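You operate a simulated robot arm through the tools that you are given. There is no shell and no other tool. Be economical: measure what you need, move in short steps, check, and stop when the job is done.

You run a simulated robot arm. Do the job below in one go: nothing can be reset, and whatever is moved stays where it is left.

## Task
Wipe up the spill on the hood bench with the purple pad.
Fine: wet it in the damp box first; put the pad back and shut the box. What is to be rubbed or washed off counts as gone when no trace of it is left.

Only the result counts: the job must be done as asked and must still hold three seconds after the hand-in. Knocking over, shifting, dropping, spilling or breaking anything else fails it.

## Robot
A 6-joint arm with a fingered hand, fixed in place. Base frame: the origin is at the foot of the arm, x ahead of it, y to its left, z up; the work surface is at about z = 880. Readings come in mm, rad, newtons and seconds.
With the tool pointing down near the work surface it reaches from about 280 to 800 mm from the base axis. Its first joint turns from -2.897 to 2.897 rad. Payload 4 kg.
The tool frame sits at the grasp point between the pads (the TCP): z along the fingers, y along the line on which they close. The tips reach 26 mm beyond it. The gripper opens to 132 mm. The gripper's body begins 73 mm behind the TCP. The gripper is a hand of 5 fingers: y runs from the thumb to the fingers, the wrist lies at [0, 0, -239] in the tool frame, and closing takes about 1.5 s.
Orientation is told as [roll, pitch, yaw] about the base's x, y, z axes, in that order, counted from this pose: with the fingers straight down and closing along the base's y, the tool's x points along the base's -x, its y along +y and its z along -z.

## Interface
- The arm moves only by the tool nudge_tool. Its argument "commands" is a list of rows, each a list of 7 numbers: the shift along the tool's x, y, z in units of 40 mm (1.0 is 40 mm), then the turn, a rotation vector about the tool's x, y, z in units of 5 degrees (1.0 is 5 degrees), then the gripper command, from -1 (fully open) to 1 (shut), values between in proportion. In form: [[dx, dy, dz, rx, ry, rz, gripper], ...]. A call has 1 to 8 rows; each row shifts and turns the commanded pose from where the row before left it, along the tool's axes as they then stand. A call with a number of a shift or a turn outside -1 to 1 is refused whole. A row lasts 0.2 s, in which the tool goes at most 50 mm and 0.15 rad; a call with a longer step from one row to the next is refused whole, and so is a gripper value outside its range. Where a pose cannot be reached the arm comes as near as it can. A force on the tool above 60 N (or 10 N above the force at the start of the call, whichever is more), or a blocked arm, ends the call early, and 0.2 s more pass. Each finger travels about 45 mm/s and halts on what it meets, pressing with about 26 N; the grip force reading is that of the motor and also rises with nothing between the fingers. The clock runs only during rows and for 0.2 s after the last one: add rows that do not move to give the fingers time. The reply holds the time, the measured pose of the TCP, the force on the tool along the base axes, the opening and the grip force, in the units named above and with some noise, with the torque about the TCP (base axes, N m) and any sound that the robot's microphone picked up.
- Cameras (640 x 400 px; columns grow to the right, rows downward): "scene" is fixed at [219.9, -650, 1637.6]; the picture's right is [0.82, -0.58, 0.00], its down [-0.43, -0.61, -0.66] and it looks along [0.38, 0.54, -0.75] (base axes); focal length 310 px, centre (320, 200). "wrist" rides on the gripper at [85, 2, -97] in the tool frame; the picture's right is [-0.02, 1.00, 0.00], its down [-0.75, -0.02, -0.66] and it looks along [-0.66, -0.01, 0.75] (tool axes); focal length 270 px, centre (320, 200). There is no depth. A picture from a camera that has moved, and an enlarged one, comes with that camera's place and axes in the base frame and with its lens.
- camera(camera): a new picture of that camera. No time passes.
- hand_shape(shape): the hand has 5 fingers and takes this shape, open, in about a second: jaw (thumb against the fingers, like two jaws); tri (thumb and two fingers); tip (a fingertip pinch); poke (one finger out to press); point (the index stretched); flat (the hand flat); cup (the hand cupped); fist (a fist). The gripper value then closes the fingers along that shape, each until it touches; the sizes above hold for jaw. It gives what a move gives, with no picture.
- close_up(camera, box): a new picture of the part [left, top, right, bottom] of that camera's present view, enlarged. No time passes.
- hand_in(): hands the job in; it is judged then, once.

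Work in short steps. Places have to be worked out from the pictures, the camera data and where the tool is seen: move nearer, look again, correct. Check each grasp and each placing, and mend what went wrong. You have 120 turns and 64 pictures in all, those below and enlarged ones among them. Open the gripper and draw the arm clear of the work before you hand the job in, unless the task says otherwise; then end with one line.

The tools are called after "Emit:" as a command line: name --pt "numbers of a row" for each row, then --argument value for the rest, lists and objects as JSON in quotes. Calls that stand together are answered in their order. nudge_tool: Moves the arm, as the interface text tells. Its arguments: {"type":"object","properties":{"commands":{"type":"array"}},"required":["commands"]} The other tools are called the same way: hand_shape (shape) gives the hand a shape; camera (camera) takes a picture; close_up (camera, box) takes an enlarged picture of a part of a camera's view; hand_in () hands the job in.

At the start:

```text
time: 0.0
position: [459.8, -58.4, 1265.2]
tool_rot: [-0.001, 0.001, 0.002]
contact_force: [0.0, -0.5, 0.2]
wrist_torque: [0.01, 0.02, -0.03]
gripper_width: 131.8
gripper_force: 0.1
shape: jaw
```

scene: 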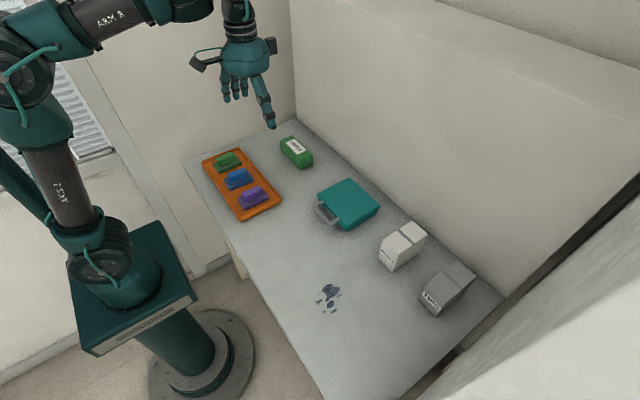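
wrist: 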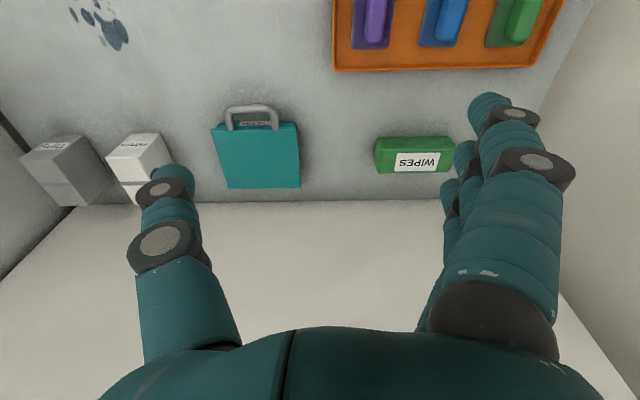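

I'll look closely at the tray, the boxes and the spill first.

Emit:
close_up --camera "scene" --box '[190, 120, 390, 245]'

Emit:
close_up --camera "scene" --box '[290, 210, 490, 335]'

Emit:
close_up --camera "wrist" --box '[180, 80, 340, 200]'

```text
3.20 times, centred on (290, 182) of scene
camera zoom: at [219.9, -650.0, 1637.6], right [0.82, -0.58, 0.0], down [-0.43, -0.61, -0.66], along [0.38, 0.54, -0.75], focal length 993 px, centre (416, 256)
```

zoom: 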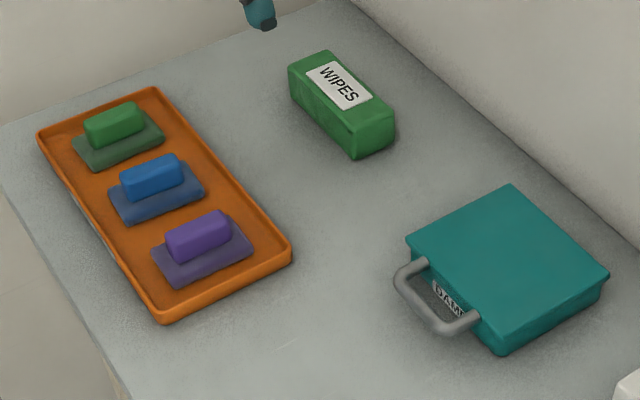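

```text
3.20 times, centred on (390, 272) of scene
camera zoom: at [219.9, -650.0, 1637.6], right [0.82, -0.58, 0.0], down [-0.43, -0.61, -0.66], along [0.38, 0.54, -0.75], focal length 993 px, centre (96, -32)
```

zoom: 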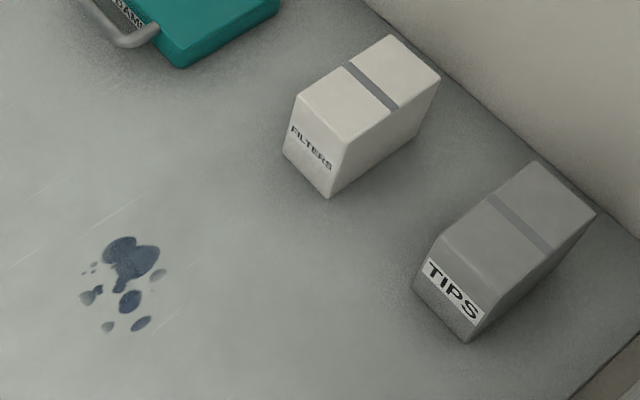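

```text
3.33 times, centred on (260, 140) of wrist
camera zoom: at [375.4, -56.8, 1361.5], right [0.02, 1.0, 0.0], down [0.75, -0.02, 0.66], along [0.66, -0.01, -0.75], focal length 901 px, centre (520, 400)
```

zoom: 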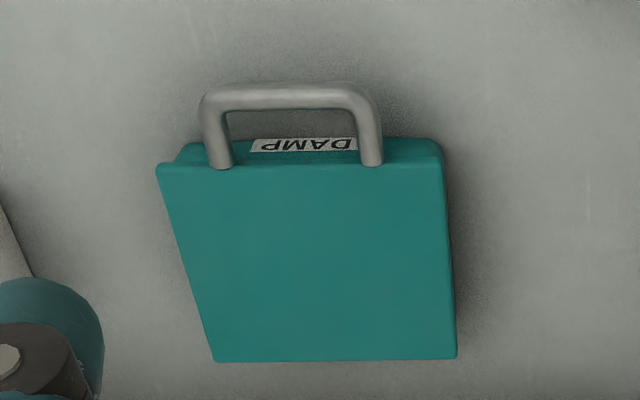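

The damp box has its handle on the robot side: the bar is near (558, -179, 915), and the lid spans x 592–730, y -255 to -103, so the hinge is at the back. I'll turn the tool +90° in yaw, which puts the thumb toward +x so it can go into the handle loop.

Emit:
nudge_tool --pt "0 0 0 0 0 -1 -1" --pt "0 0 0 0 0 -1 -1" --pt "0 0 0 0 0 -1 -1" --pt "0 0 0 0 0 -1 -1" --pt "0 0 0 0 0 -1 -1" --pt "0 0 0 0 0 -1 -1" --pt "0 0 0 0 0 -1 -1" --pt "0 0 0 0 0 -1 -1"

Emit:
nudge_tool --pt "0 0 0 0 0 -1 -1" --pt "0 0 0 0 0 -1 -1" --pt "0 0 0 0 0 -1 -1" --pt "0 0 0 0 0 -1 -1" --pt "0 0 0 0 0 -1 -1" --pt "0 0 0 0 0 -1 -1" --pt "0 0 0 0 0 -1 -1" --pt "0 0 0 0 0 -1 -1"

Emit:
nudge_tool --pt "0 0 0 0 0 -1 -1" --pt "0 0 0 0 0 -1 -1"

```text
time: 1.8
position: [459.4, -58.2, 1266.3]
tool_rot: [-0.001, 0.0, 0.7]
contact_force: [0.3, -0.4, 0.0]
wrist_torque: [0.01, -0.02, 0.03]
gripper_width: 131.7
gripper_force: 0.0
shape: jaw
```

```text
time: 3.6
position: [459.6, -57.7, 1263.9]
tool_rot: [-0.003, 0.008, 1.398]
contact_force: [0.2, -0.1, 0.5]
wrist_torque: [-0.03, -0.01, 0.02]
gripper_width: 131.6
gripper_force: 0.1
shape: jaw
```

```text
time: 4.2
position: [457.2, -54.9, 1253.7]
tool_rot: [-0.005, 0.016, 1.569]
contact_force: [-0.4, 0.5, -0.5]
wrist_torque: [-0.01, -0.01, -0.03]
gripper_width: 131.7
gripper_force: 0.0
shape: jaw
out of reach, approached as far as the arm can: row 1, 2
```

Yaw is now 90°: tool x points along base -y and tool y along base -x. I'll move above the handle at z≈1050.

Emit:
nudge_tool --pt "0 0 1 0 0 0 -1" --pt "0 0 1 0 0 0 -1" --pt "0.6 -0.5 0.7 0 0 0 -1" --pt "0.6 -0.5 0.7 0 0 0 -1" --pt "0.6 -0.5 0.7 0 0 0 -1" --pt "0.6 -0.5 0.6 0 0 0 -1" --pt "0.7 -0.5 0 0 0 0 -1" --pt "0 0 0 0 0 0 -1"

Emit:
camera --camera "wrist"

Emit:
camera --camera "scene"

```text
time: 6.0
position: [597.4, -165.4, 1168.6]
tool_rot: [0.0, 0.001, 1.57]
contact_force: [0.6, -0.8, 0.1]
wrist_torque: [0.01, -0.01, -0.02]
gripper_width: 131.7
gripper_force: 0.1
shape: jaw
out of reach, approached as far as the arm can: row 1, 2, 3, 4, 5, 6
```

```text
58 pictures are left
camera wrist: at [597.3, -250.1, 1265.8], right [-1.0, 0.02, 0.0], down [0.01, 0.75, 0.66], along [0.01, 0.66, -0.75], focal length 270 px, centre (320, 200)
```

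wrist: 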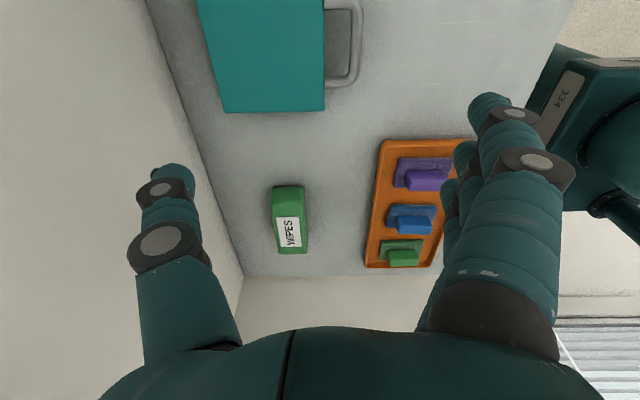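

```text
57 pictures are left
```

scene: 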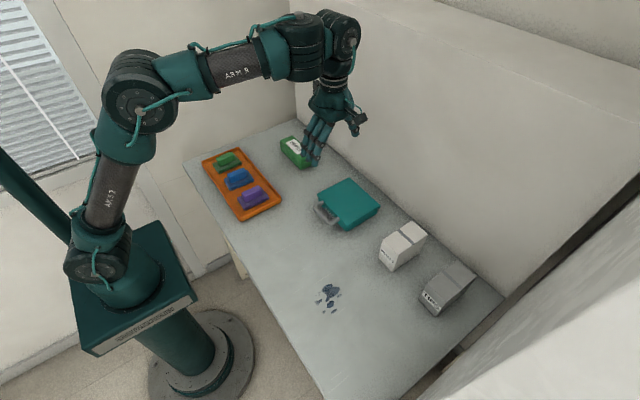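

The picture confirms the bar at about x 558, y -180, and a wall at about x 800. To keep the hand off the wall I'll tilt the tool 35° so the fingers point down and forward under the bar, and narrow the opening to about 40 mm.

Emit:
nudge_tool --pt "0 0.6 0 1 0 0 0.4" --pt "0 0.6 0 1 0 0 0.4" --pt "0 0.6 0 1 0 0 0.4" --pt "0 0.6 0 1 0 0 0.4" --pt "0 0 0 1 0 0 0.4" --pt "0 0 0 1 0 0 0.4" --pt "0 0 0 1 0 0 0.4" --pt "0 0 0 0 0 0 0.4"

Emit:
camera --camera "wrist"

Emit:
camera --camera "scene"

```text
time: 7.8
position: [626.1, -214.9, 1319.2]
tool_rot: [-0.609, -0.002, 1.57]
contact_force: [0.3, 0.0, 0.5]
wrist_torque: [0.03, 0.01, 0.01]
gripper_width: 40.2
gripper_force: 0.1
shape: jaw
out of reach, approached as far as the arm can: row 1, 2, 3, 4, 5, 6, 7
```

```text
56 pictures are left
camera wrist: at [570.0, -298.9, 1397.3], right [-0.82, 0.02, -0.57], down [-0.36, 0.75, 0.55], along [0.44, 0.66, -0.61], focal length 270 px, centre (320, 200)
```

wrist: 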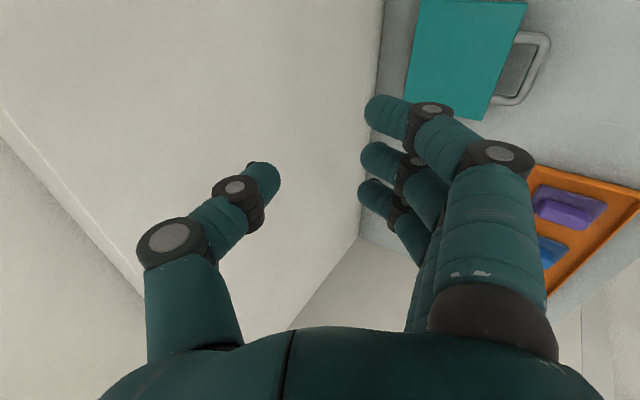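

```text
55 pictures are left
```

scene: 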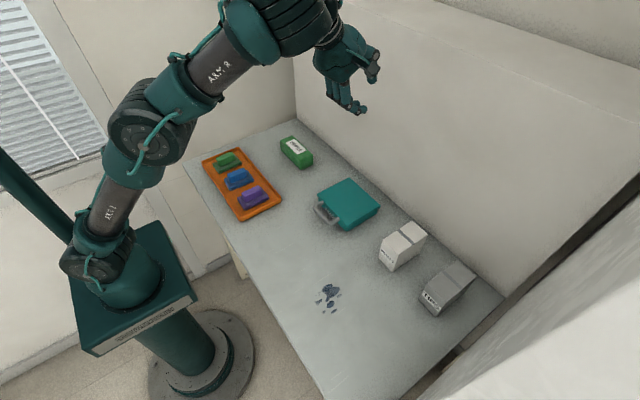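

The reading doesn't match what I commanded (the arm drifted up). I'll hold still once to see where it settles.

Emit:
nudge_tool --pt "0 0 0 0 0 0 0.4" --pt "0 0 0 0 0 0 0.4"

```text
time: 8.4
position: [625.4, -213.9, 1318.9]
tool_rot: [-0.609, 0.0, 1.571]
contact_force: [0.4, 0.2, 1.3]
wrist_torque: [-0.02, 0.0, -0.01]
gripper_width: 39.9
gripper_force: 0.0
shape: jaw
```

It settled there, so I'll move stepwise to the standoff point (504, -180, 990).

Emit:
nudge_tool --pt "-0.1 0.9 0.62 0 0 0 0.4" --pt "-0.1 0.9 0.62 0 0 0 0.4" --pt "-0.1 0.9 0.62 0 0 0 0.4" --pt "-0.1 0.9 0.62 0 0 0 0.4"

```text
time: 9.4
position: [643.4, -237.0, 1296.6]
tool_rot: [-0.606, 0.001, 1.575]
contact_force: [0.4, 0.3, -0.3]
wrist_torque: [0.01, -0.03, -0.01]
gripper_width: 40.2
gripper_force: 0.2
shape: jaw
out of reach, approached as far as the arm can: row 1, 2, 3, 4
```

Yaw 90 puts the wrist at its limit here. I'll go back to yaw 0 and hook the handle from below with one stretched finger tilted forward instead, so first I undo the tilt and the yaw.

Emit:
nudge_tool --pt "0 0 0 -1 0 0 0.4" --pt "0 0 0 -1 0 0 0.4" --pt "0 0 0 -1 0 0 0.4" --pt "0 0 0 -1 0 0 0.4" --pt "0 0 0 -1 0 0 0.4" --pt "0 0 0 -1 0 0 0.4" --pt "0 0 0 -1 0 0 0.4" --pt "0 0 0 0 0 1 0.4"

Emit:
nudge_tool --pt "0 0 0 0 0 1 0.4" --pt "0 0 0 0 0 1 0.4" --pt "0 0 0 0 0 1 0.4" --pt "0 0 0 0 0 1 0.4" --pt "0 0 0 0 0 1 0.4" --pt "0 0 0 0 0 1 0.4" --pt "0 0 0 0 0 1 0.4" --pt "0 0 0 0 0 1 0.4"

Emit:
nudge_tool --pt "0 0 0 0 0 1 0.4" --pt "0 0 0 0 0 1 0.4" --pt "0 0 0 0 0 1 0.4" --pt "0 0 0 0 0 1 0.4" --pt "0 0 0 0 0 1 0.4" --pt "0 0 0 0 0 1 0.4" --pt "0 0 0 0 0 1 0.4" --pt "0 0 0 0 0 1 0.4"

Emit:
nudge_tool --pt "0 0 0 0 0 1 0.4" --pt "0 0 0 0 0 0 0.4"

Emit:
hand_shape --shape "poke"

Emit:
camera --camera "wrist"

Emit:
camera --camera "scene"

```text
time: 11.2
position: [598.2, -267.0, 1262.4]
tool_rot: [-0.437, -0.034, 1.489]
contact_force: [0.7, 0.0, 0.0]
wrist_torque: [0.01, 0.03, -0.01]
gripper_width: 40.2
gripper_force: 0.1
shape: jaw
out of reach, approached as far as the arm can: row 1, 2, 3, 4, 5, 6, 7, 8
```

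```text
time: 13.0
position: [596.6, -266.5, 1262.5]
tool_rot: [-0.322, -0.301, 0.832]
contact_force: [0.5, 0.0, -0.2]
wrist_torque: [-0.02, 0.02, 0.0]
gripper_width: 39.9
gripper_force: 0.0
shape: jaw
```

```text
time: 14.8
position: [597.9, -267.4, 1261.5]
tool_rot: [-0.042, -0.435, 0.096]
contact_force: [-0.4, 0.1, -0.1]
wrist_torque: [-0.02, 0.0, -0.02]
gripper_width: 39.9
gripper_force: 0.1
shape: jaw
```

```text
time: 15.4
position: [597.3, -268.7, 1262.7]
tool_rot: [-0.003, -0.436, -0.001]
contact_force: [-0.3, 0.0, 0.1]
wrist_torque: [-0.02, 0.0, 0.0]
gripper_width: 40.1
gripper_force: 0.1
shape: jaw
```

```text
time: 16.3
position: [597.9, -267.5, 1262.8]
tool_rot: [-0.003, -0.437, 0.001]
contact_force: [-0.3, 0.4, -0.2]
wrist_torque: [-0.01, -0.01, -0.01]
gripper_width: 0.0
gripper_force: 0.0
shape: poke
```

```text
54 pictures are left
camera wrist: at [480.9, -265.3, 1313.8], right [0.02, 1.0, 0.01], down [0.4, -0.01, 0.91], along [0.91, -0.02, -0.4], focal length 270 px, centre (320, 200)
```

wrist: 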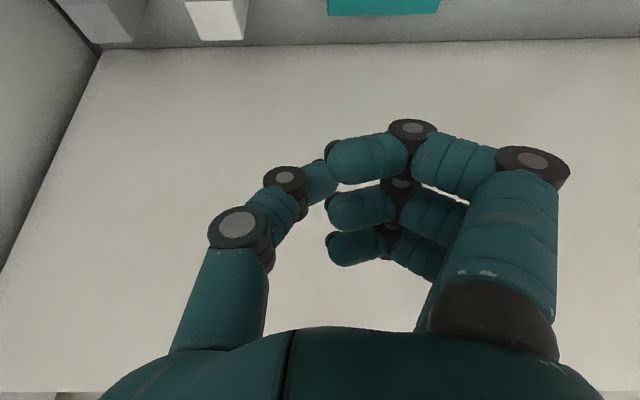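

```text
53 pictures are left
```

scene: 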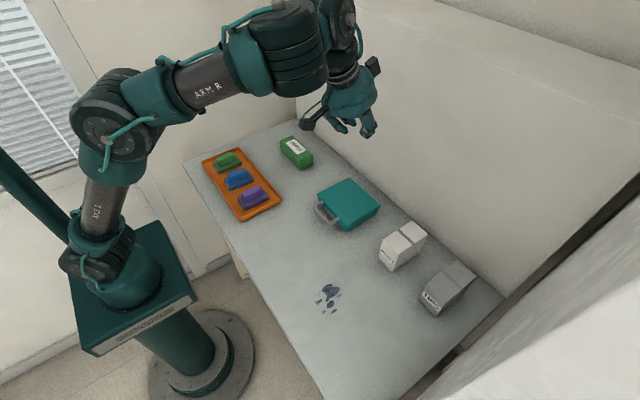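

The pitch is now about 25° (forward tilt kept). The "poke" shape still looks half curled, so I'll command it fully open and look.

Emit:
nudge_tool --pt "0 0 0 0 0 0 -1" --pt "0 0 0 0 0 0 -1" --pt "0 0 0 0 0 0 -1" --pt "0 0 0 0 0 0 -1"

Emit:
camera --camera "wrist"

Emit:
hand_shape --shape "point"

Emit:
camera --camera "wrist"

Emit:
close_up --camera "scene" --box '[270, 40, 430, 140]'

```text
time: 17.3
position: [597.7, -267.0, 1262.2]
tool_rot: [-0.005, -0.436, 0.001]
contact_force: [0.1, 0.7, -0.4]
wrist_torque: [-0.02, 0.02, -0.02]
gripper_width: 0.0
gripper_force: 0.2
shape: poke
```

```text
52 pictures are left
camera wrist: at [480.9, -265.3, 1313.8], right [0.02, 1.0, 0.01], down [0.4, -0.01, 0.91], along [0.91, -0.02, -0.4], focal length 270 px, centre (320, 200)
```

wrist: 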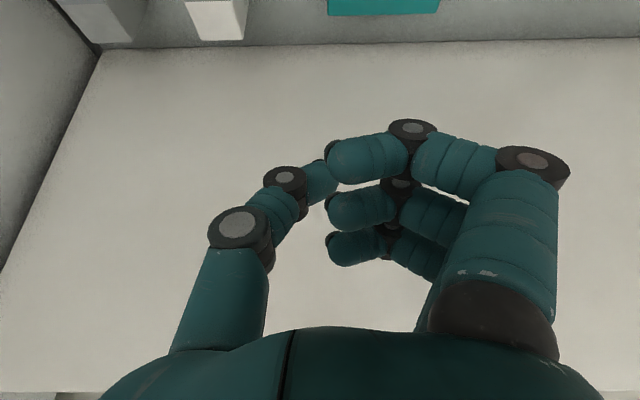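

```text
time: 18.2
position: [597.5, -267.3, 1261.7]
tool_rot: [-0.004, -0.435, -0.002]
contact_force: [-0.5, -0.3, -0.2]
wrist_torque: [0.03, -0.01, 0.03]
gripper_width: 126.1
gripper_force: 0.0
shape: point
```

```text
51 pictures are left
camera wrist: at [480.9, -265.3, 1313.8], right [0.02, 1.0, 0.01], down [0.4, -0.01, 0.92], along [0.91, -0.02, -0.4], focal length 270 px, centre (320, 200)
```

wrist: 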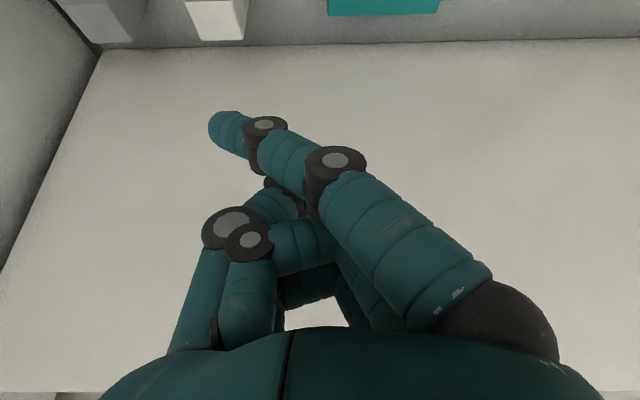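

```text
4.00 times, centred on (350, 90) of scene
camera zoom: at [219.9, -650.0, 1637.6], right [0.82, -0.58, 0.0], down [-0.43, -0.61, -0.66], along [0.38, 0.54, -0.75], focal length 1241 px, centre (200, 640)
```

zoom: 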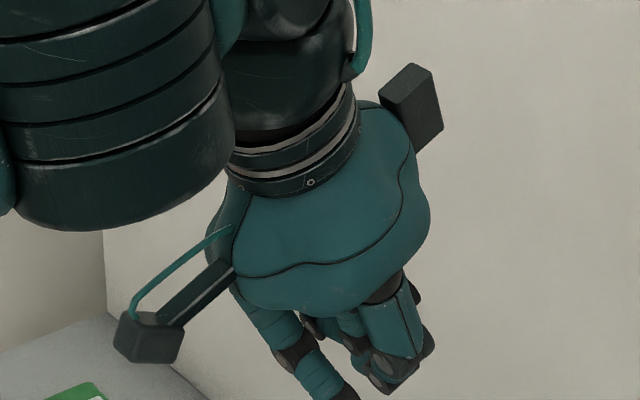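

"Point" stretches only the index, diagonally. Before settling on a way to open the box, I'll go vertical and low near the handle, with jaw shape, and test how far the yaw reaches there.

Emit:
hand_shape --shape "jaw"

Emit:
nudge_tool --pt "0 0 0 0 1 0 -1" --pt "0 0 0 0 1 0 -1" --pt "0 0 0 0 1 0 -1" --pt "0 0 0 0 1 0 -1" --pt "0 0 0 0 1 0 -1"

Emit:
nudge_tool --pt "0.4 0.4 0.8 0 0 0 0" --pt "0.4 0.4 0.8 0 0 0 0" --pt "0.4 0.4 0.8 0 0 0 0" --pt "0.4 0.4 0.8 0 0 0 0" --pt "0.4 0.4 0.8 0 0 0 0" --pt "0.2 0.2 0.8 0 0 0 0"

Emit:
nudge_tool --pt "0 0 0 0 0 -1 0.4" --pt "0 0 0 0 0 -1 0.4" --pt "0 0 0 0 0 -1 0.4" --pt "0 0 0 0 0 -1 0.4" --pt "0 0 0 0 0 -1 0.4" --pt "0 0 0 0 0 -1 0.4" --pt "0 0 0 0 0 -1 0.4" --pt "0 0 0 0 0 -1 0.4"

Emit:
nudge_tool --pt "0 0 0 0 0 -1 0.4" --pt "0 0 0 0 0 -1 0.4" --pt "0 0 0 0 0 -1 0.4" --pt "0 0 0 0 0 -1 0.4" --pt "0 0 0 0 0 -1 0.4" --pt "0 0 0 0 0 -1 0.4" --pt "0 0 0 0 0 -1 0.4" --pt "0 0 0 0 0 -1 0.4"

```text
time: 19.1
position: [596.2, -267.7, 1262.7]
tool_rot: [-0.004, -0.438, 0.0]
contact_force: [-0.7, -0.2, -0.3]
wrist_torque: [-0.02, 0.0, 0.01]
gripper_width: 132.0
gripper_force: 0.0
shape: jaw
```

```text
time: 20.3
position: [584.6, -276.1, 1252.6]
tool_rot: [-0.005, -0.396, -0.001]
contact_force: [-0.2, 1.2, 0.1]
wrist_torque: [0.02, 0.01, 0.0]
gripper_width: 131.7
gripper_force: 0.0
shape: jaw
out of reach, approached as far as the arm can: row 1, 2, 3, 4, 5
```

```text
time: 21.7
position: [577.3, -186.7, 1037.7]
tool_rot: [-0.004, -0.395, 0.001]
contact_force: [0.1, 0.0, 0.0]
wrist_torque: [-0.03, 0.02, 0.0]
gripper_width: 66.6
gripper_force: 0.1
shape: jaw
```

```text
time: 23.5
position: [576.7, -187.8, 1040.6]
tool_rot: [-0.265, -0.296, 0.738]
contact_force: [-1.5, 0.2, 0.4]
wrist_torque: [0.0, -0.03, 0.0]
gripper_width: 40.1
gripper_force: 0.0
shape: jaw
```

```text
time: 25.3
position: [577.5, -188.5, 1040.4]
tool_rot: [-0.368, -0.145, 1.2]
contact_force: [0.0, 1.2, 0.6]
wrist_torque: [-0.03, -0.03, 0.0]
gripper_width: 40.4
gripper_force: 0.0
shape: jaw
out of reach, approached as far as the arm can: row 7, 8
```

Low down the yaw reaches about 68° with the tool tilted 22° forward, which should be enough: the thumb goes into the loop and the fingers under the bar. I'll back off to a standoff point and look.
Tool axes now: x=(-.36,-.92,-.15), y=(-.85,.39,-.36), z=(.385,0,-.92).

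Emit:
nudge_tool --pt "0.05 0.8 0.2 0 0 0 0.45" --pt "0.05 0.8 0.2 0 0 0 0.45" --pt "0.1 0 0.1 0 0 0 0.45"

Emit:
camera --camera "wrist"

Emit:
close_up --camera "scene" --box '[250, 110, 410, 250]'

```text
time: 26.1
position: [535.8, -155.5, 1002.5]
tool_rot: [-0.365, -0.147, 1.193]
contact_force: [-0.3, 0.2, -0.1]
wrist_torque: [0.02, -0.01, 0.0]
gripper_width: 36.8
gripper_force: 0.0
shape: jaw
out of reach, approached as far as the arm can: row 1, 2, 3
```

```text
49 pictures are left
camera wrist: at [467.8, -231.6, 1078.5], right [-0.84, 0.41, -0.35], down [0.03, 0.69, 0.72], along [0.54, 0.6, -0.59], focal length 270 px, centre (320, 200)
```

wrist: 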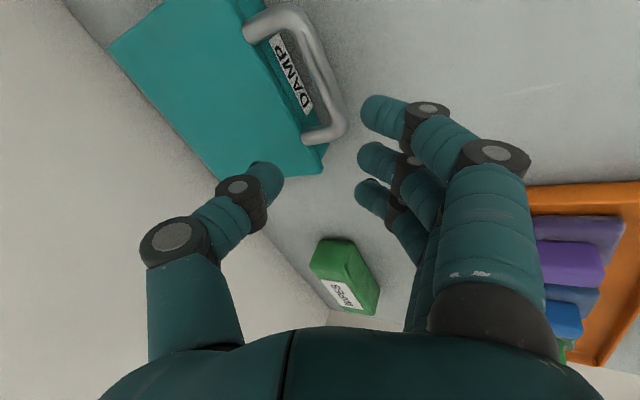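

```text
2.86 times, centred on (330, 180) of scene
camera zoom: at [219.9, -650.0, 1637.6], right [0.82, -0.58, 0.0], down [-0.43, -0.61, -0.66], along [0.38, 0.54, -0.75], focal length 887 px, centre (291, 257)
```

zoom: 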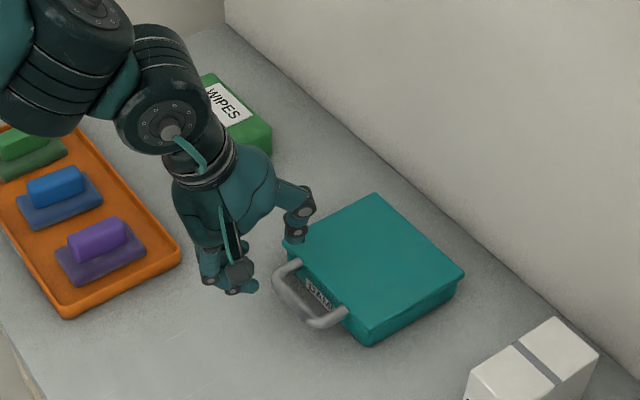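

At this yaw the reach is still marginal, so I'll back off the yaw by 10°, giving about 57°. Triangulating puts the bar centre at (557.5, -180, 913). I'll go to the standoff at (528, -168, 975).

Emit:
nudge_tool --pt "0 0 0 0 0 1 0.4" --pt "0 0 0 0 0 1 0.4" --pt "0.51 0.2 0.55 0 0 0 0.4" --pt "0 0 0 0 0 0 0.4"

Emit:
camera --camera "wrist"

```text
time: 27.1
position: [529.2, -169.1, 975.4]
tool_rot: [-0.339, -0.207, 1.034]
contact_force: [-0.3, 1.0, -0.4]
wrist_torque: [0.0, 0.01, -0.02]
gripper_width: 39.2
gripper_force: 0.0
shape: jaw
```

```text
47 pictures are left
camera wrist: at [449.0, -239.1, 1046.9], right [-0.77, 0.56, -0.32], down [0.14, 0.63, 0.77], along [0.63, 0.54, -0.56], focal length 270 px, centre (320, 200)
```

wrist: 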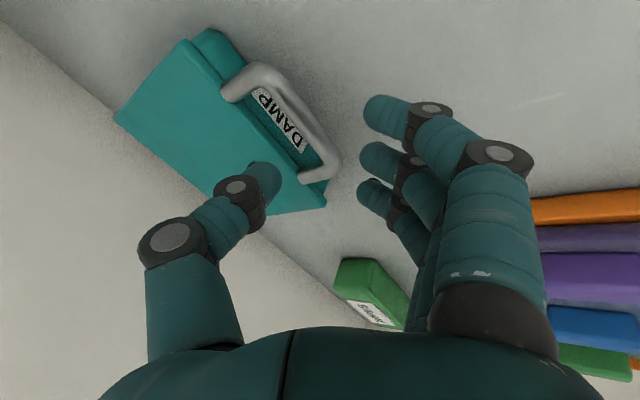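

The bar still computes to x 557, y about -185. I'll descend 30 mm along the tool and check.

Emit:
nudge_tool --pt "0.08 0 0.4 0 0 0 0.4" --pt "0.08 0 0.35 0 0 0 0.4"

Emit:
camera --camera "wrist"

Emit:
close_up --camera "scene" --box '[280, 160, 380, 240]'

```text
time: 27.7
position: [536.1, -174.2, 946.4]
tool_rot: [-0.338, -0.205, 1.036]
contact_force: [0.3, -0.2, -0.2]
wrist_torque: [-0.01, 0.02, 0.02]
gripper_width: 39.0
gripper_force: 0.1
shape: jaw
```

```text
46 pictures are left
camera wrist: at [456.9, -244.4, 1018.3], right [-0.77, 0.56, -0.32], down [0.14, 0.63, 0.77], along [0.63, 0.54, -0.56], focal length 270 px, centre (320, 200)
```

wrist: 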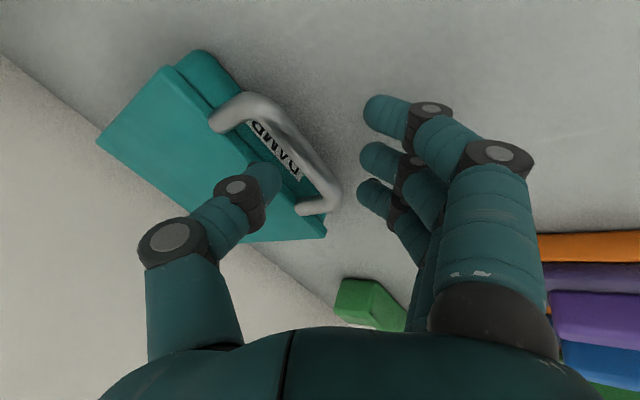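

```text
5.00 times, centred on (330, 200) of scene
camera zoom: at [219.9, -650.0, 1637.6], right [0.82, -0.58, 0.0], down [-0.43, -0.61, -0.66], along [0.38, 0.54, -0.75], focal length 1552 px, centre (270, 200)
```

zoom: 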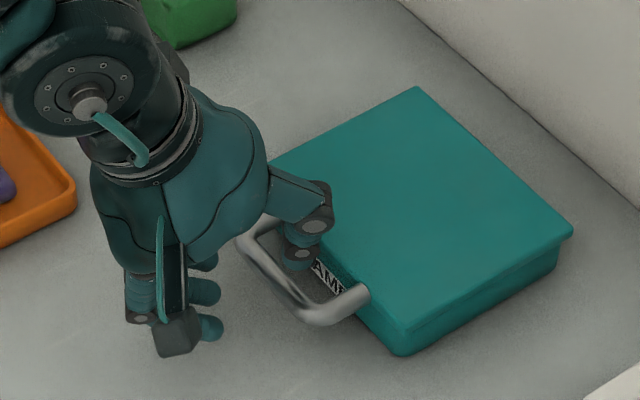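

The thumb is entering the loop and the fingers are outside. I'll go straight down about 18 mm more, keeping x.

Emit:
nudge_tool --pt "0.05 0.1 0.2 0 0 0 0.4" --pt "0.05 0.1 0.2 0 0 0 0.4"

Emit:
camera --camera "wrist"

Emit:
close_up --camera "scene" --box '[280, 160, 380, 240]'

```text
time: 28.3
position: [535.8, -172.1, 930.1]
tool_rot: [-0.342, -0.208, 1.036]
contact_force: [-0.5, 0.6, 14.2]
wrist_torque: [-0.25, -0.37, 0.02]
gripper_width: 41.8
gripper_force: 0.1
shape: jaw
```

```text
44 pictures are left
camera wrist: at [455.1, -242.5, 1001.0], right [-0.76, 0.56, -0.32], down [0.13, 0.63, 0.77], along [0.63, 0.54, -0.55], focal length 270 px, centre (320, 200)
```

wrist: 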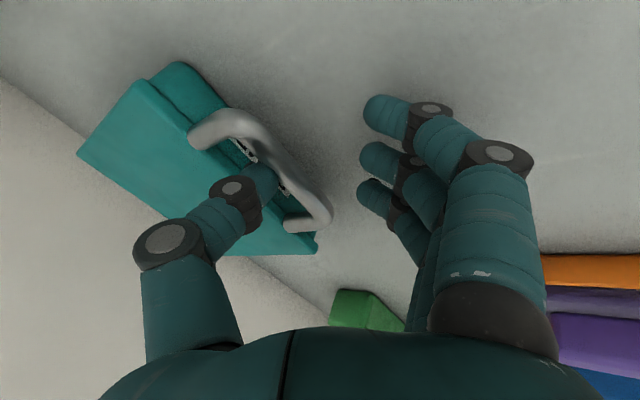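

```text
5.00 times, centred on (330, 200) of scene
camera zoom: at [219.9, -650.0, 1637.6], right [0.82, -0.58, 0.0], down [-0.43, -0.61, -0.66], along [0.38, 0.54, -0.75], focal length 1552 px, centre (270, 200)
```

zoom: 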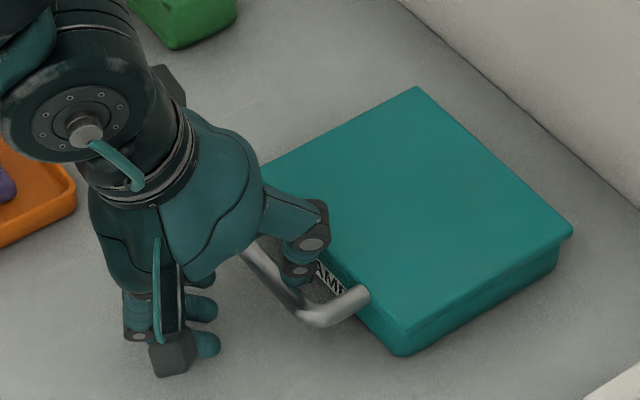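

The 14 N upward force acts about 26 mm ahead of the TCP, so the thumb is resting on the bar. I'll lift a bit, shift 9 mm in +x, and descend again.

Emit:
nudge_tool --pt "-0.05 -0.07 -0.2 0 0 0 0.4" --pt "-0.11 -0.17 0.09 0 0 0 0.4" --pt "0.05 0.08 0.23 0 0 0 0.4" --pt "0.03 0.05 0.12 0 0 0 0.4"

Emit:
close_up --camera "wrist" --box '[160, 80, 400, 260]'

```text
time: 29.3
position: [544.4, -171.3, 922.1]
tool_rot: [-0.337, -0.207, 1.033]
contact_force: [-0.6, 0.8, 2.6]
wrist_torque: [-0.03, 0.02, -0.04]
gripper_width: 39.9
gripper_force: 0.1
shape: jaw
```

```text
2.22 times, centred on (280, 170) of wrist
camera zoom: at [464.5, -242.4, 992.5], right [-0.77, 0.56, -0.32], down [0.14, 0.63, 0.77], along [0.63, 0.54, -0.56], focal length 601 px, centre (409, 267)
```

zoom: 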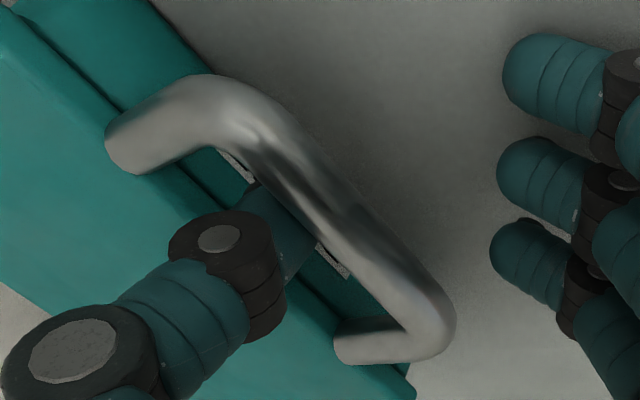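

The thumb is now through the loop. I'll close gradually while moving the hand along -tool y so the thumb stays put and the box isn't dragged.

Emit:
nudge_tool --pt "0 -0.08 0 0 0 0 0.5" --pt "0 -0.08 0 0 0 0 0.6" --pt "0 -0.08 0 0 0 0 0.68" --pt "0 -0.06 0 0 0 0 0.75" --pt "0 0 0 0 0 0 0.75"

Emit:
close_up --camera "wrist" --box '[160, 80, 400, 260]'

```text
time: 30.5
position: [552.4, -178.6, 926.0]
tool_rot: [-0.337, -0.207, 1.034]
contact_force: [-1.3, 1.3, 0.3]
wrist_torque: [-0.05, 0.02, 0.06]
gripper_width: 17.3
gripper_force: 0.2
shape: jaw
```

```text
2.22 times, centred on (280, 170) of wrist
camera zoom: at [473.0, -249.4, 996.0], right [-0.77, 0.56, -0.32], down [0.14, 0.63, 0.77], along [0.63, 0.54, -0.56], focal length 601 px, centre (409, 267)
```

zoom: 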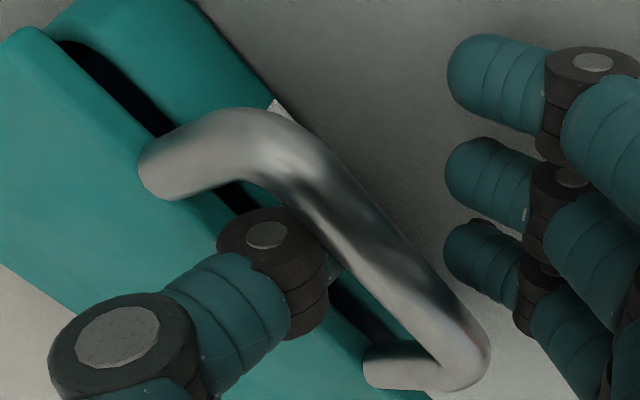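

The lid has already begun to rise, with the thumb hooked under the bar. I'll lift another 24 mm along the arc and look from both cameras.

Emit:
nudge_tool --pt "-0.06 -0.1 -0.28 0 0 0 0.78" --pt "-0.07 -0.11 -0.27 0 0 0 0.8"

Emit:
camera --camera "wrist"

Emit:
close_up --camera "scene" --box '[280, 160, 400, 250]'

```text
time: 31.1
position: [553.4, -178.0, 950.5]
tool_rot: [-0.339, -0.207, 1.035]
contact_force: [5.2, 2.9, -1.5]
wrist_torque: [-0.05, 0.0, 0.11]
gripper_width: 14.6
gripper_force: 0.1
shape: jaw
```

```text
40 pictures are left
camera wrist: at [474.1, -249.1, 1021.0], right [-0.77, 0.56, -0.32], down [0.13, 0.63, 0.77], along [0.63, 0.54, -0.56], focal length 270 px, centre (320, 200)
```

wrist: 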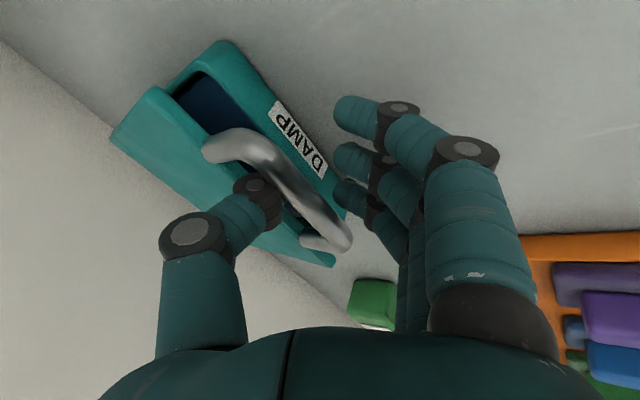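

```text
4.44 times, centred on (340, 205) of scene
camera zoom: at [219.9, -650.0, 1637.6], right [0.82, -0.58, 0.0], down [-0.43, -0.61, -0.66], along [0.38, 0.54, -0.75], focal length 1379 px, centre (231, 178)
```

zoom: 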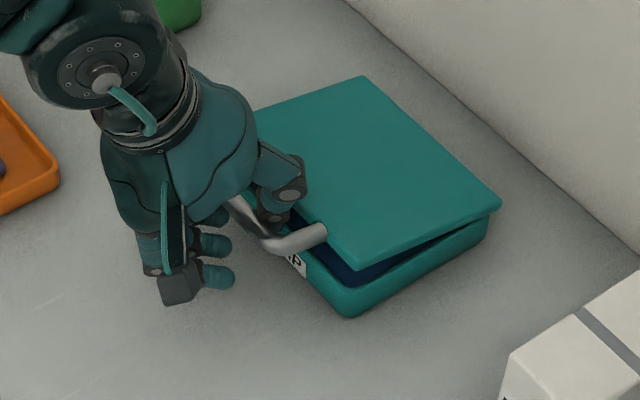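

The lid is about 10° open and following. I'll continue along the arc to about 35°.

Emit:
nudge_tool --pt "-0.16 -0.24 -0.37 0 0 0 0.82" --pt "-0.18 -0.27 -0.35 0 0 0 0.82" --pt "-0.19 -0.29 -0.315 0 0 0 0.82" --pt "-0.2 -0.31 -0.28 0 0 0 0.82"

Emit:
camera --camera "wrist"

Emit:
close_up --camera "scene" --box '[280, 140, 400, 250]'

```text
time: 32.1
position: [581.9, -177.9, 1017.2]
tool_rot: [-0.334, -0.206, 1.036]
contact_force: [37.8, -2.9, -30.9]
wrist_torque: [-0.13, 0.62, 0.83]
gripper_width: 2.6
gripper_force: 26.0
shape: jaw
```

```text
38 pictures are left
camera wrist: at [502.8, -248.4, 1087.8], right [-0.77, 0.56, -0.32], down [0.14, 0.63, 0.77], along [0.63, 0.55, -0.56], focal length 270 px, centre (320, 200)
```

wrist: 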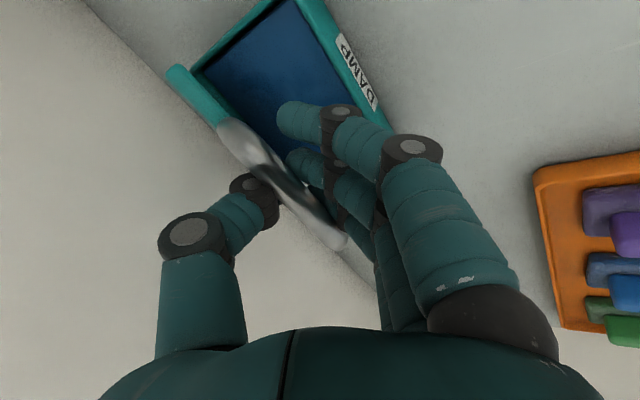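

```text
3.64 times, centred on (340, 195) of scene
camera zoom: at [219.9, -650.0, 1637.6], right [0.82, -0.58, 0.0], down [-0.43, -0.61, -0.66], along [0.38, 0.54, -0.75], focal length 1128 px, centre (247, 218)
```

zoom: 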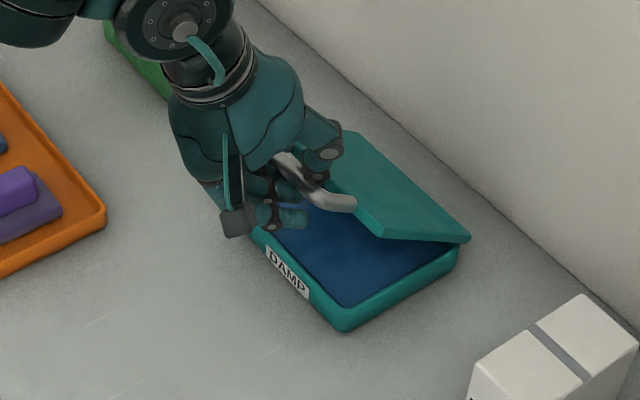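

The lid is about 38° open, but a 48 N pull points straight at the hinge, so I'm pulling too far out radially. I'll ease the grip and move inward a few mm.

Emit:
nudge_tool --pt "-0.04 -0.05 0.12 0 0 0 0.72" --pt "0 0 0 0 0 0 0.7"

Emit:
close_up --camera "scene" --box '[280, 140, 400, 250]'

```text
time: 32.7
position: [585.6, -177.9, 1016.2]
tool_rot: [-0.338, -0.206, 1.034]
contact_force: [2.0, -0.3, -2.1]
wrist_torque: [0.0, 0.05, 0.1]
gripper_width: 19.9
gripper_force: 0.0
shape: jaw
```

```text
3.64 times, centred on (340, 195) of scene
camera zoom: at [219.9, -650.0, 1637.6], right [0.82, -0.58, 0.0], down [-0.43, -0.61, -0.66], along [0.38, 0.54, -0.75], focal length 1128 px, centre (247, 218)
```

zoom: 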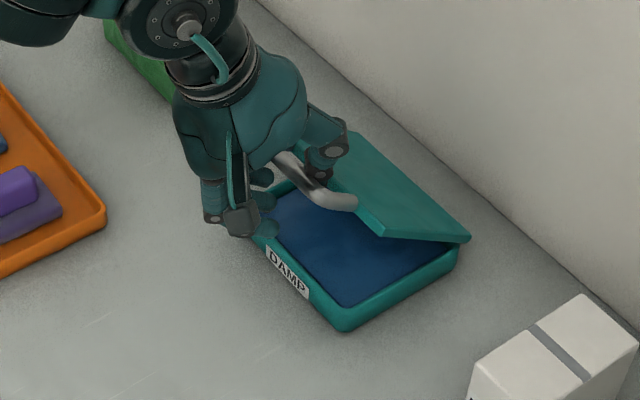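

The box hasn't moved (its corner is still at the same pixel) and the forces are near zero. I'll continue the arc with a loose grip to about 65°.

Emit:
nudge_tool --pt "-0.264 -0.406 -0.218 0 0 0 0.7" --pt "-0.264 -0.406 -0.218 0 0 0 0.7" --pt "-0.293 -0.45 -0.0875 0 0 0 0.7" --pt "-0.293 -0.45 -0.0875 0 0 0 0.7"

Emit:
camera --camera "wrist"

Emit:
close_up --camera "scene" --box '[280, 140, 400, 250]'

```text
time: 33.7
position: [651.1, -176.3, 1069.7]
tool_rot: [-0.337, -0.207, 1.035]
contact_force: [1.7, -0.8, -6.1]
wrist_torque: [-0.07, 0.19, 0.24]
gripper_width: 21.1
gripper_force: 0.1
shape: jaw
```

```text
35 pictures are left
camera wrist: at [572.5, -246.5, 1140.7], right [-0.77, 0.56, -0.32], down [0.14, 0.63, 0.77], along [0.63, 0.54, -0.56], focal length 270 px, centre (320, 200)
```

wrist: 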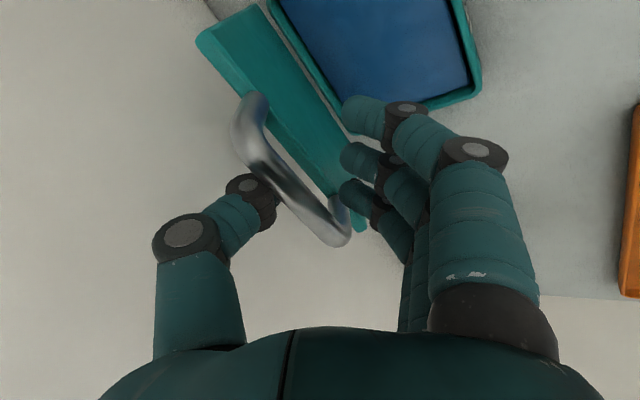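

```text
3.64 times, centred on (340, 195) of scene
camera zoom: at [219.9, -650.0, 1637.6], right [0.82, -0.58, 0.0], down [-0.43, -0.61, -0.66], along [0.38, 0.54, -0.75], focal length 1128 px, centre (247, 218)
```

zoom: 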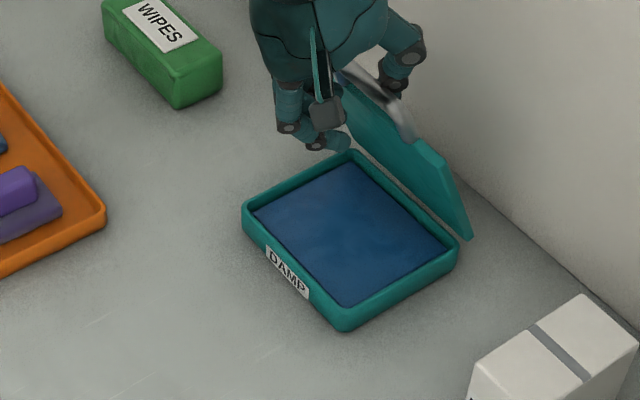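

The lid is at about 68°. I'll continue pushing toward vertical.

Emit:
nudge_tool --pt "-0.3 -0.46 0.03 0 0 0 0.7" --pt "-0.3 -0.46 0.03 0 0 0 0.7" --pt "-0.28 -0.43 0.17 0 0 0 0.7"

Emit:
camera --camera "wrist"

Emit:
close_up --camera "scene" --box '[280, 140, 400, 250]'

```text
time: 34.5
position: [715.8, -177.1, 1086.4]
tool_rot: [-0.339, -0.209, 1.033]
contact_force: [-0.4, 0.2, -0.4]
wrist_torque: [0.0, 0.02, 0.04]
gripper_width: 16.1
gripper_force: 0.1
shape: jaw
```

```text
33 pictures are left
camera wrist: at [636.9, -246.4, 1156.8], right [-0.77, 0.56, -0.32], down [0.14, 0.63, 0.77], along [0.63, 0.54, -0.56], focal length 270 px, centre (320, 200)
```

wrist: 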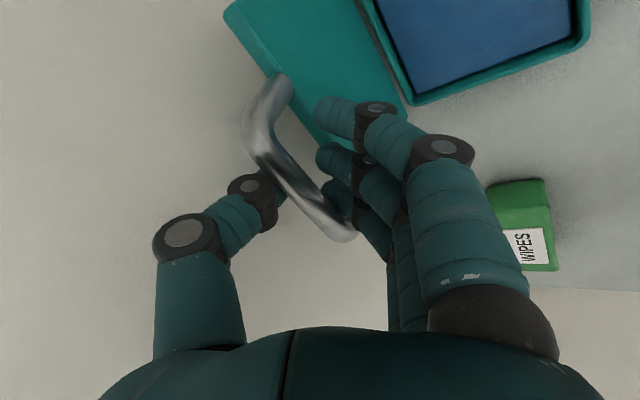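

```text
3.64 times, centred on (340, 195) of scene
camera zoom: at [219.9, -650.0, 1637.6], right [0.82, -0.58, 0.0], down [-0.43, -0.61, -0.66], along [0.38, 0.54, -0.75], focal length 1128 px, centre (247, 218)
```

zoom: 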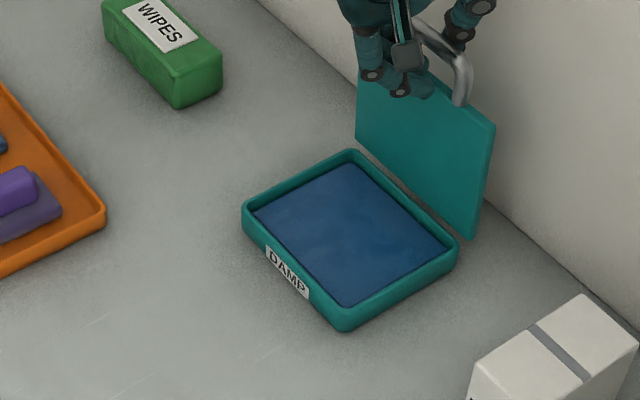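

The lid is nearly vertical. I'll push 10 mm more in +x, watching the wall at about x 796.

Emit:
nudge_tool --pt "-0.1 -0.15 0.07 0 0 0 0.7" --pt "-0.06 -0.1 0.05 0 0 0 0.7"

Emit:
close_up --camera "scene" --box '[320, 100, 420, 220]'

```text
time: 35.1
position: [728.3, -176.5, 1084.5]
tool_rot: [-0.338, -0.208, 1.036]
contact_force: [-1.8, -2.5, -0.7]
wrist_torque: [0.14, 0.25, 0.53]
gripper_width: 10.2
gripper_force: 25.7
shape: jaw
```

```text
3.33 times, centred on (370, 160) of scene
camera zoom: at [219.9, -650.0, 1637.6], right [0.82, -0.58, 0.0], down [-0.43, -0.61, -0.66], along [0.38, 0.54, -0.75], focal length 1034 px, centre (153, 333)
```

zoom: 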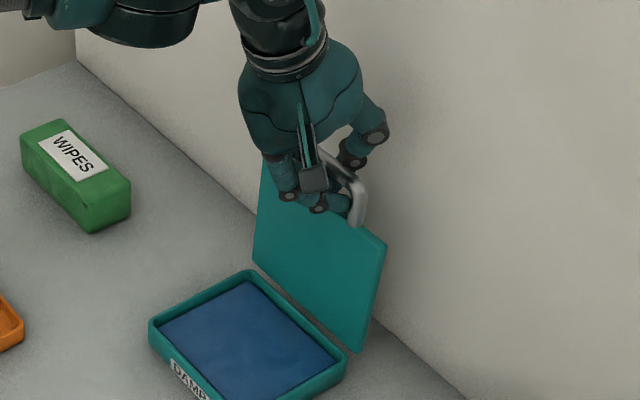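

The lid looks just about past vertical. I'll loosen the fingers and draw straight up, then see whether the lid stays.

Emit:
nudge_tool --pt "0 0 0 0 0 0 0.5" --pt "0 0 0 0 0 0 0.45" --pt "-0.06 -0.1 -0.28 0 0 0 0.45" --pt "-0.06 -0.1 -0.28 0 0 0 0.45"

Emit:
close_up --camera "scene" --box '[320, 100, 420, 220]'

```text
time: 36.1
position: [727.4, -177.0, 1110.5]
tool_rot: [-0.34, -0.207, 1.035]
contact_force: [0.4, -0.4, 0.8]
wrist_torque: [-0.02, 0.03, -0.01]
gripper_width: 36.1
gripper_force: 0.1
shape: jaw
```

```text
3.33 times, centred on (370, 160) of scene
camera zoom: at [219.9, -650.0, 1637.6], right [0.82, -0.58, 0.0], down [-0.43, -0.61, -0.66], along [0.38, 0.54, -0.75], focal length 1034 px, centre (153, 333)
```

zoom: 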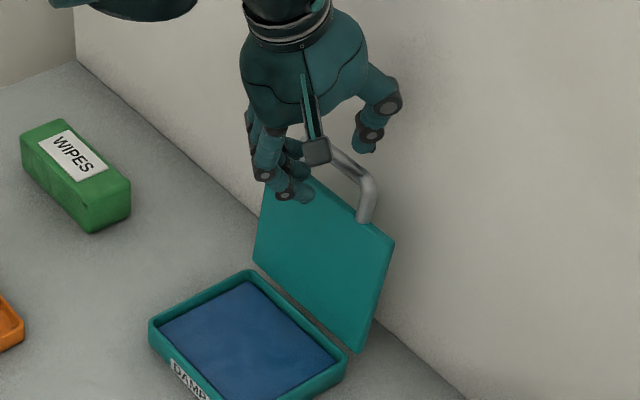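

The lid stays open past vertical. I'll rise a bit more and draw back in -x.

Emit:
nudge_tool --pt "-0.16 -0.25 -0.7 0 0 0 0.45" --pt "-0.05 -0.08 -0.3 0 0 0 0.45" --pt "0.45 0.7 -0.35 0 0 0 0.3" --pt "0.5 0.77 -0.35 0 0 0 0.1" --pt "0.5 0.77 -0.35 0 0 0 0" --pt "0.5 0.77 -0.35 0 0 0 0" --pt "0.5 0.77 -0.35 0 0 0 0" --pt "0.5 0.77 -0.35 0 0 0 0"

Emit:
nudge_tool --pt "0 0 0 0 0 1 0" --pt "0 0 0 0 0 1 0" --pt "0 0 0 0 0 1 0" --pt "0 0 0 0 0 1 0" --pt "0 0 0 0 0 1 0" --pt "0 0 0 0 0 1 0" --pt "0 0 0 0 0 1 0" --pt "0 0 0 0 0 1 0"

Emit:
nudge_tool --pt "0 0 0 0 0 1 0" --pt "0 0 0 0 0 1 0" --pt "0 0 0 0 0 1 0" --pt "0 0 0 0 0 0.35 0"

```text
time: 37.9
position: [493.8, -176.9, 1144.9]
tool_rot: [-0.336, -0.204, 1.033]
contact_force: [-0.1, -0.4, -0.5]
wrist_torque: [-0.01, 0.0, 0.04]
gripper_width: 65.1
gripper_force: 0.0
shape: jaw
```

```text
time: 39.7
position: [494.4, -177.1, 1145.2]
tool_rot: [-0.126, -0.375, 0.323]
contact_force: [-0.4, 0.4, 0.6]
wrist_torque: [0.02, -0.01, -0.01]
gripper_width: 65.3
gripper_force: 0.1
shape: jaw
```

```text
time: 40.7
position: [495.8, -176.7, 1146.6]
tool_rot: [-0.007, -0.395, 0.01]
contact_force: [-0.6, 0.0, 0.5]
wrist_torque: [0.03, 0.0, 0.01]
gripper_width: 65.2
gripper_force: 0.0
shape: jaw
```

Next I level the tool and move above the purple pad.

Emit:
nudge_tool --pt "0 0 0.5 0 1 0 0" --pt "0 0 0.5 0 1 0 0" --pt "0 0 0.5 0 1 0 0" --pt "0 0 0.5 0 1 0 0" --pt "0 0 0 0 0.53 0 0"

Emit:
nudge_tool --pt "0.3 0.8 0.2 0 0 0 0" --pt "0.3 0.8 0.2 0 0 0 0" --pt "0.3 0.8 0.2 0 0 0 0" --pt "0.3 0.8 0.2 0 0 0 0" --pt "0.3 0.8 0.2 0 0 0 0" --pt "0.2 0.8 0.2 0 0 0 0"

Emit:
camera --camera "wrist"

Emit:
camera --camera "scene"

```text
time: 41.9
position: [514.1, -178.8, 1071.3]
tool_rot: [-0.007, 0.003, 0.008]
contact_force: [-0.4, 0.1, 0.5]
wrist_torque: [-0.02, 0.01, 0.0]
gripper_width: 65.3
gripper_force: 0.1
shape: jaw
```

```text
time: 43.3
position: [444.5, 12.2, 1021.8]
tool_rot: [-0.006, 0.001, 0.006]
contact_force: [0.0, 0.9, 0.1]
wrist_torque: [0.0, 0.0, -0.01]
gripper_width: 64.8
gripper_force: 0.1
shape: jaw
```

```text
29 pictures are left
camera wrist: at [360.9, 14.4, 1117.9], right [0.01, 1.0, -0.01], down [0.75, -0.01, 0.66], along [0.66, -0.01, -0.75], focal length 270 px, centre (320, 200)
```

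wrist: 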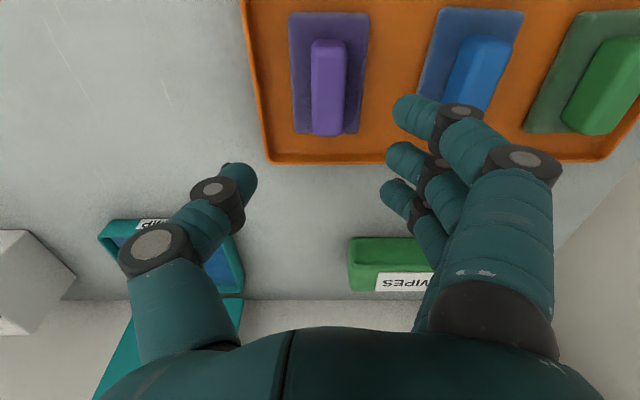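

```text
28 pictures are left
```

scene: 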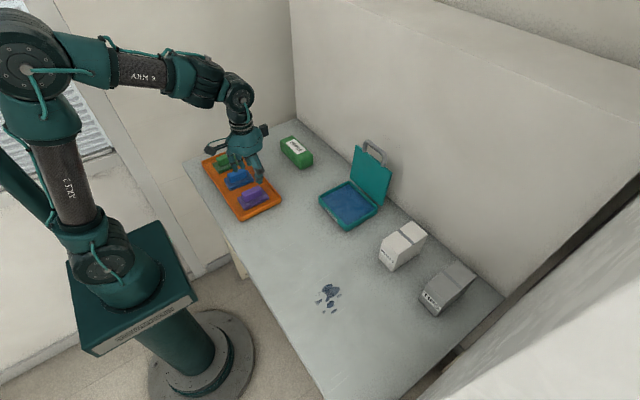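

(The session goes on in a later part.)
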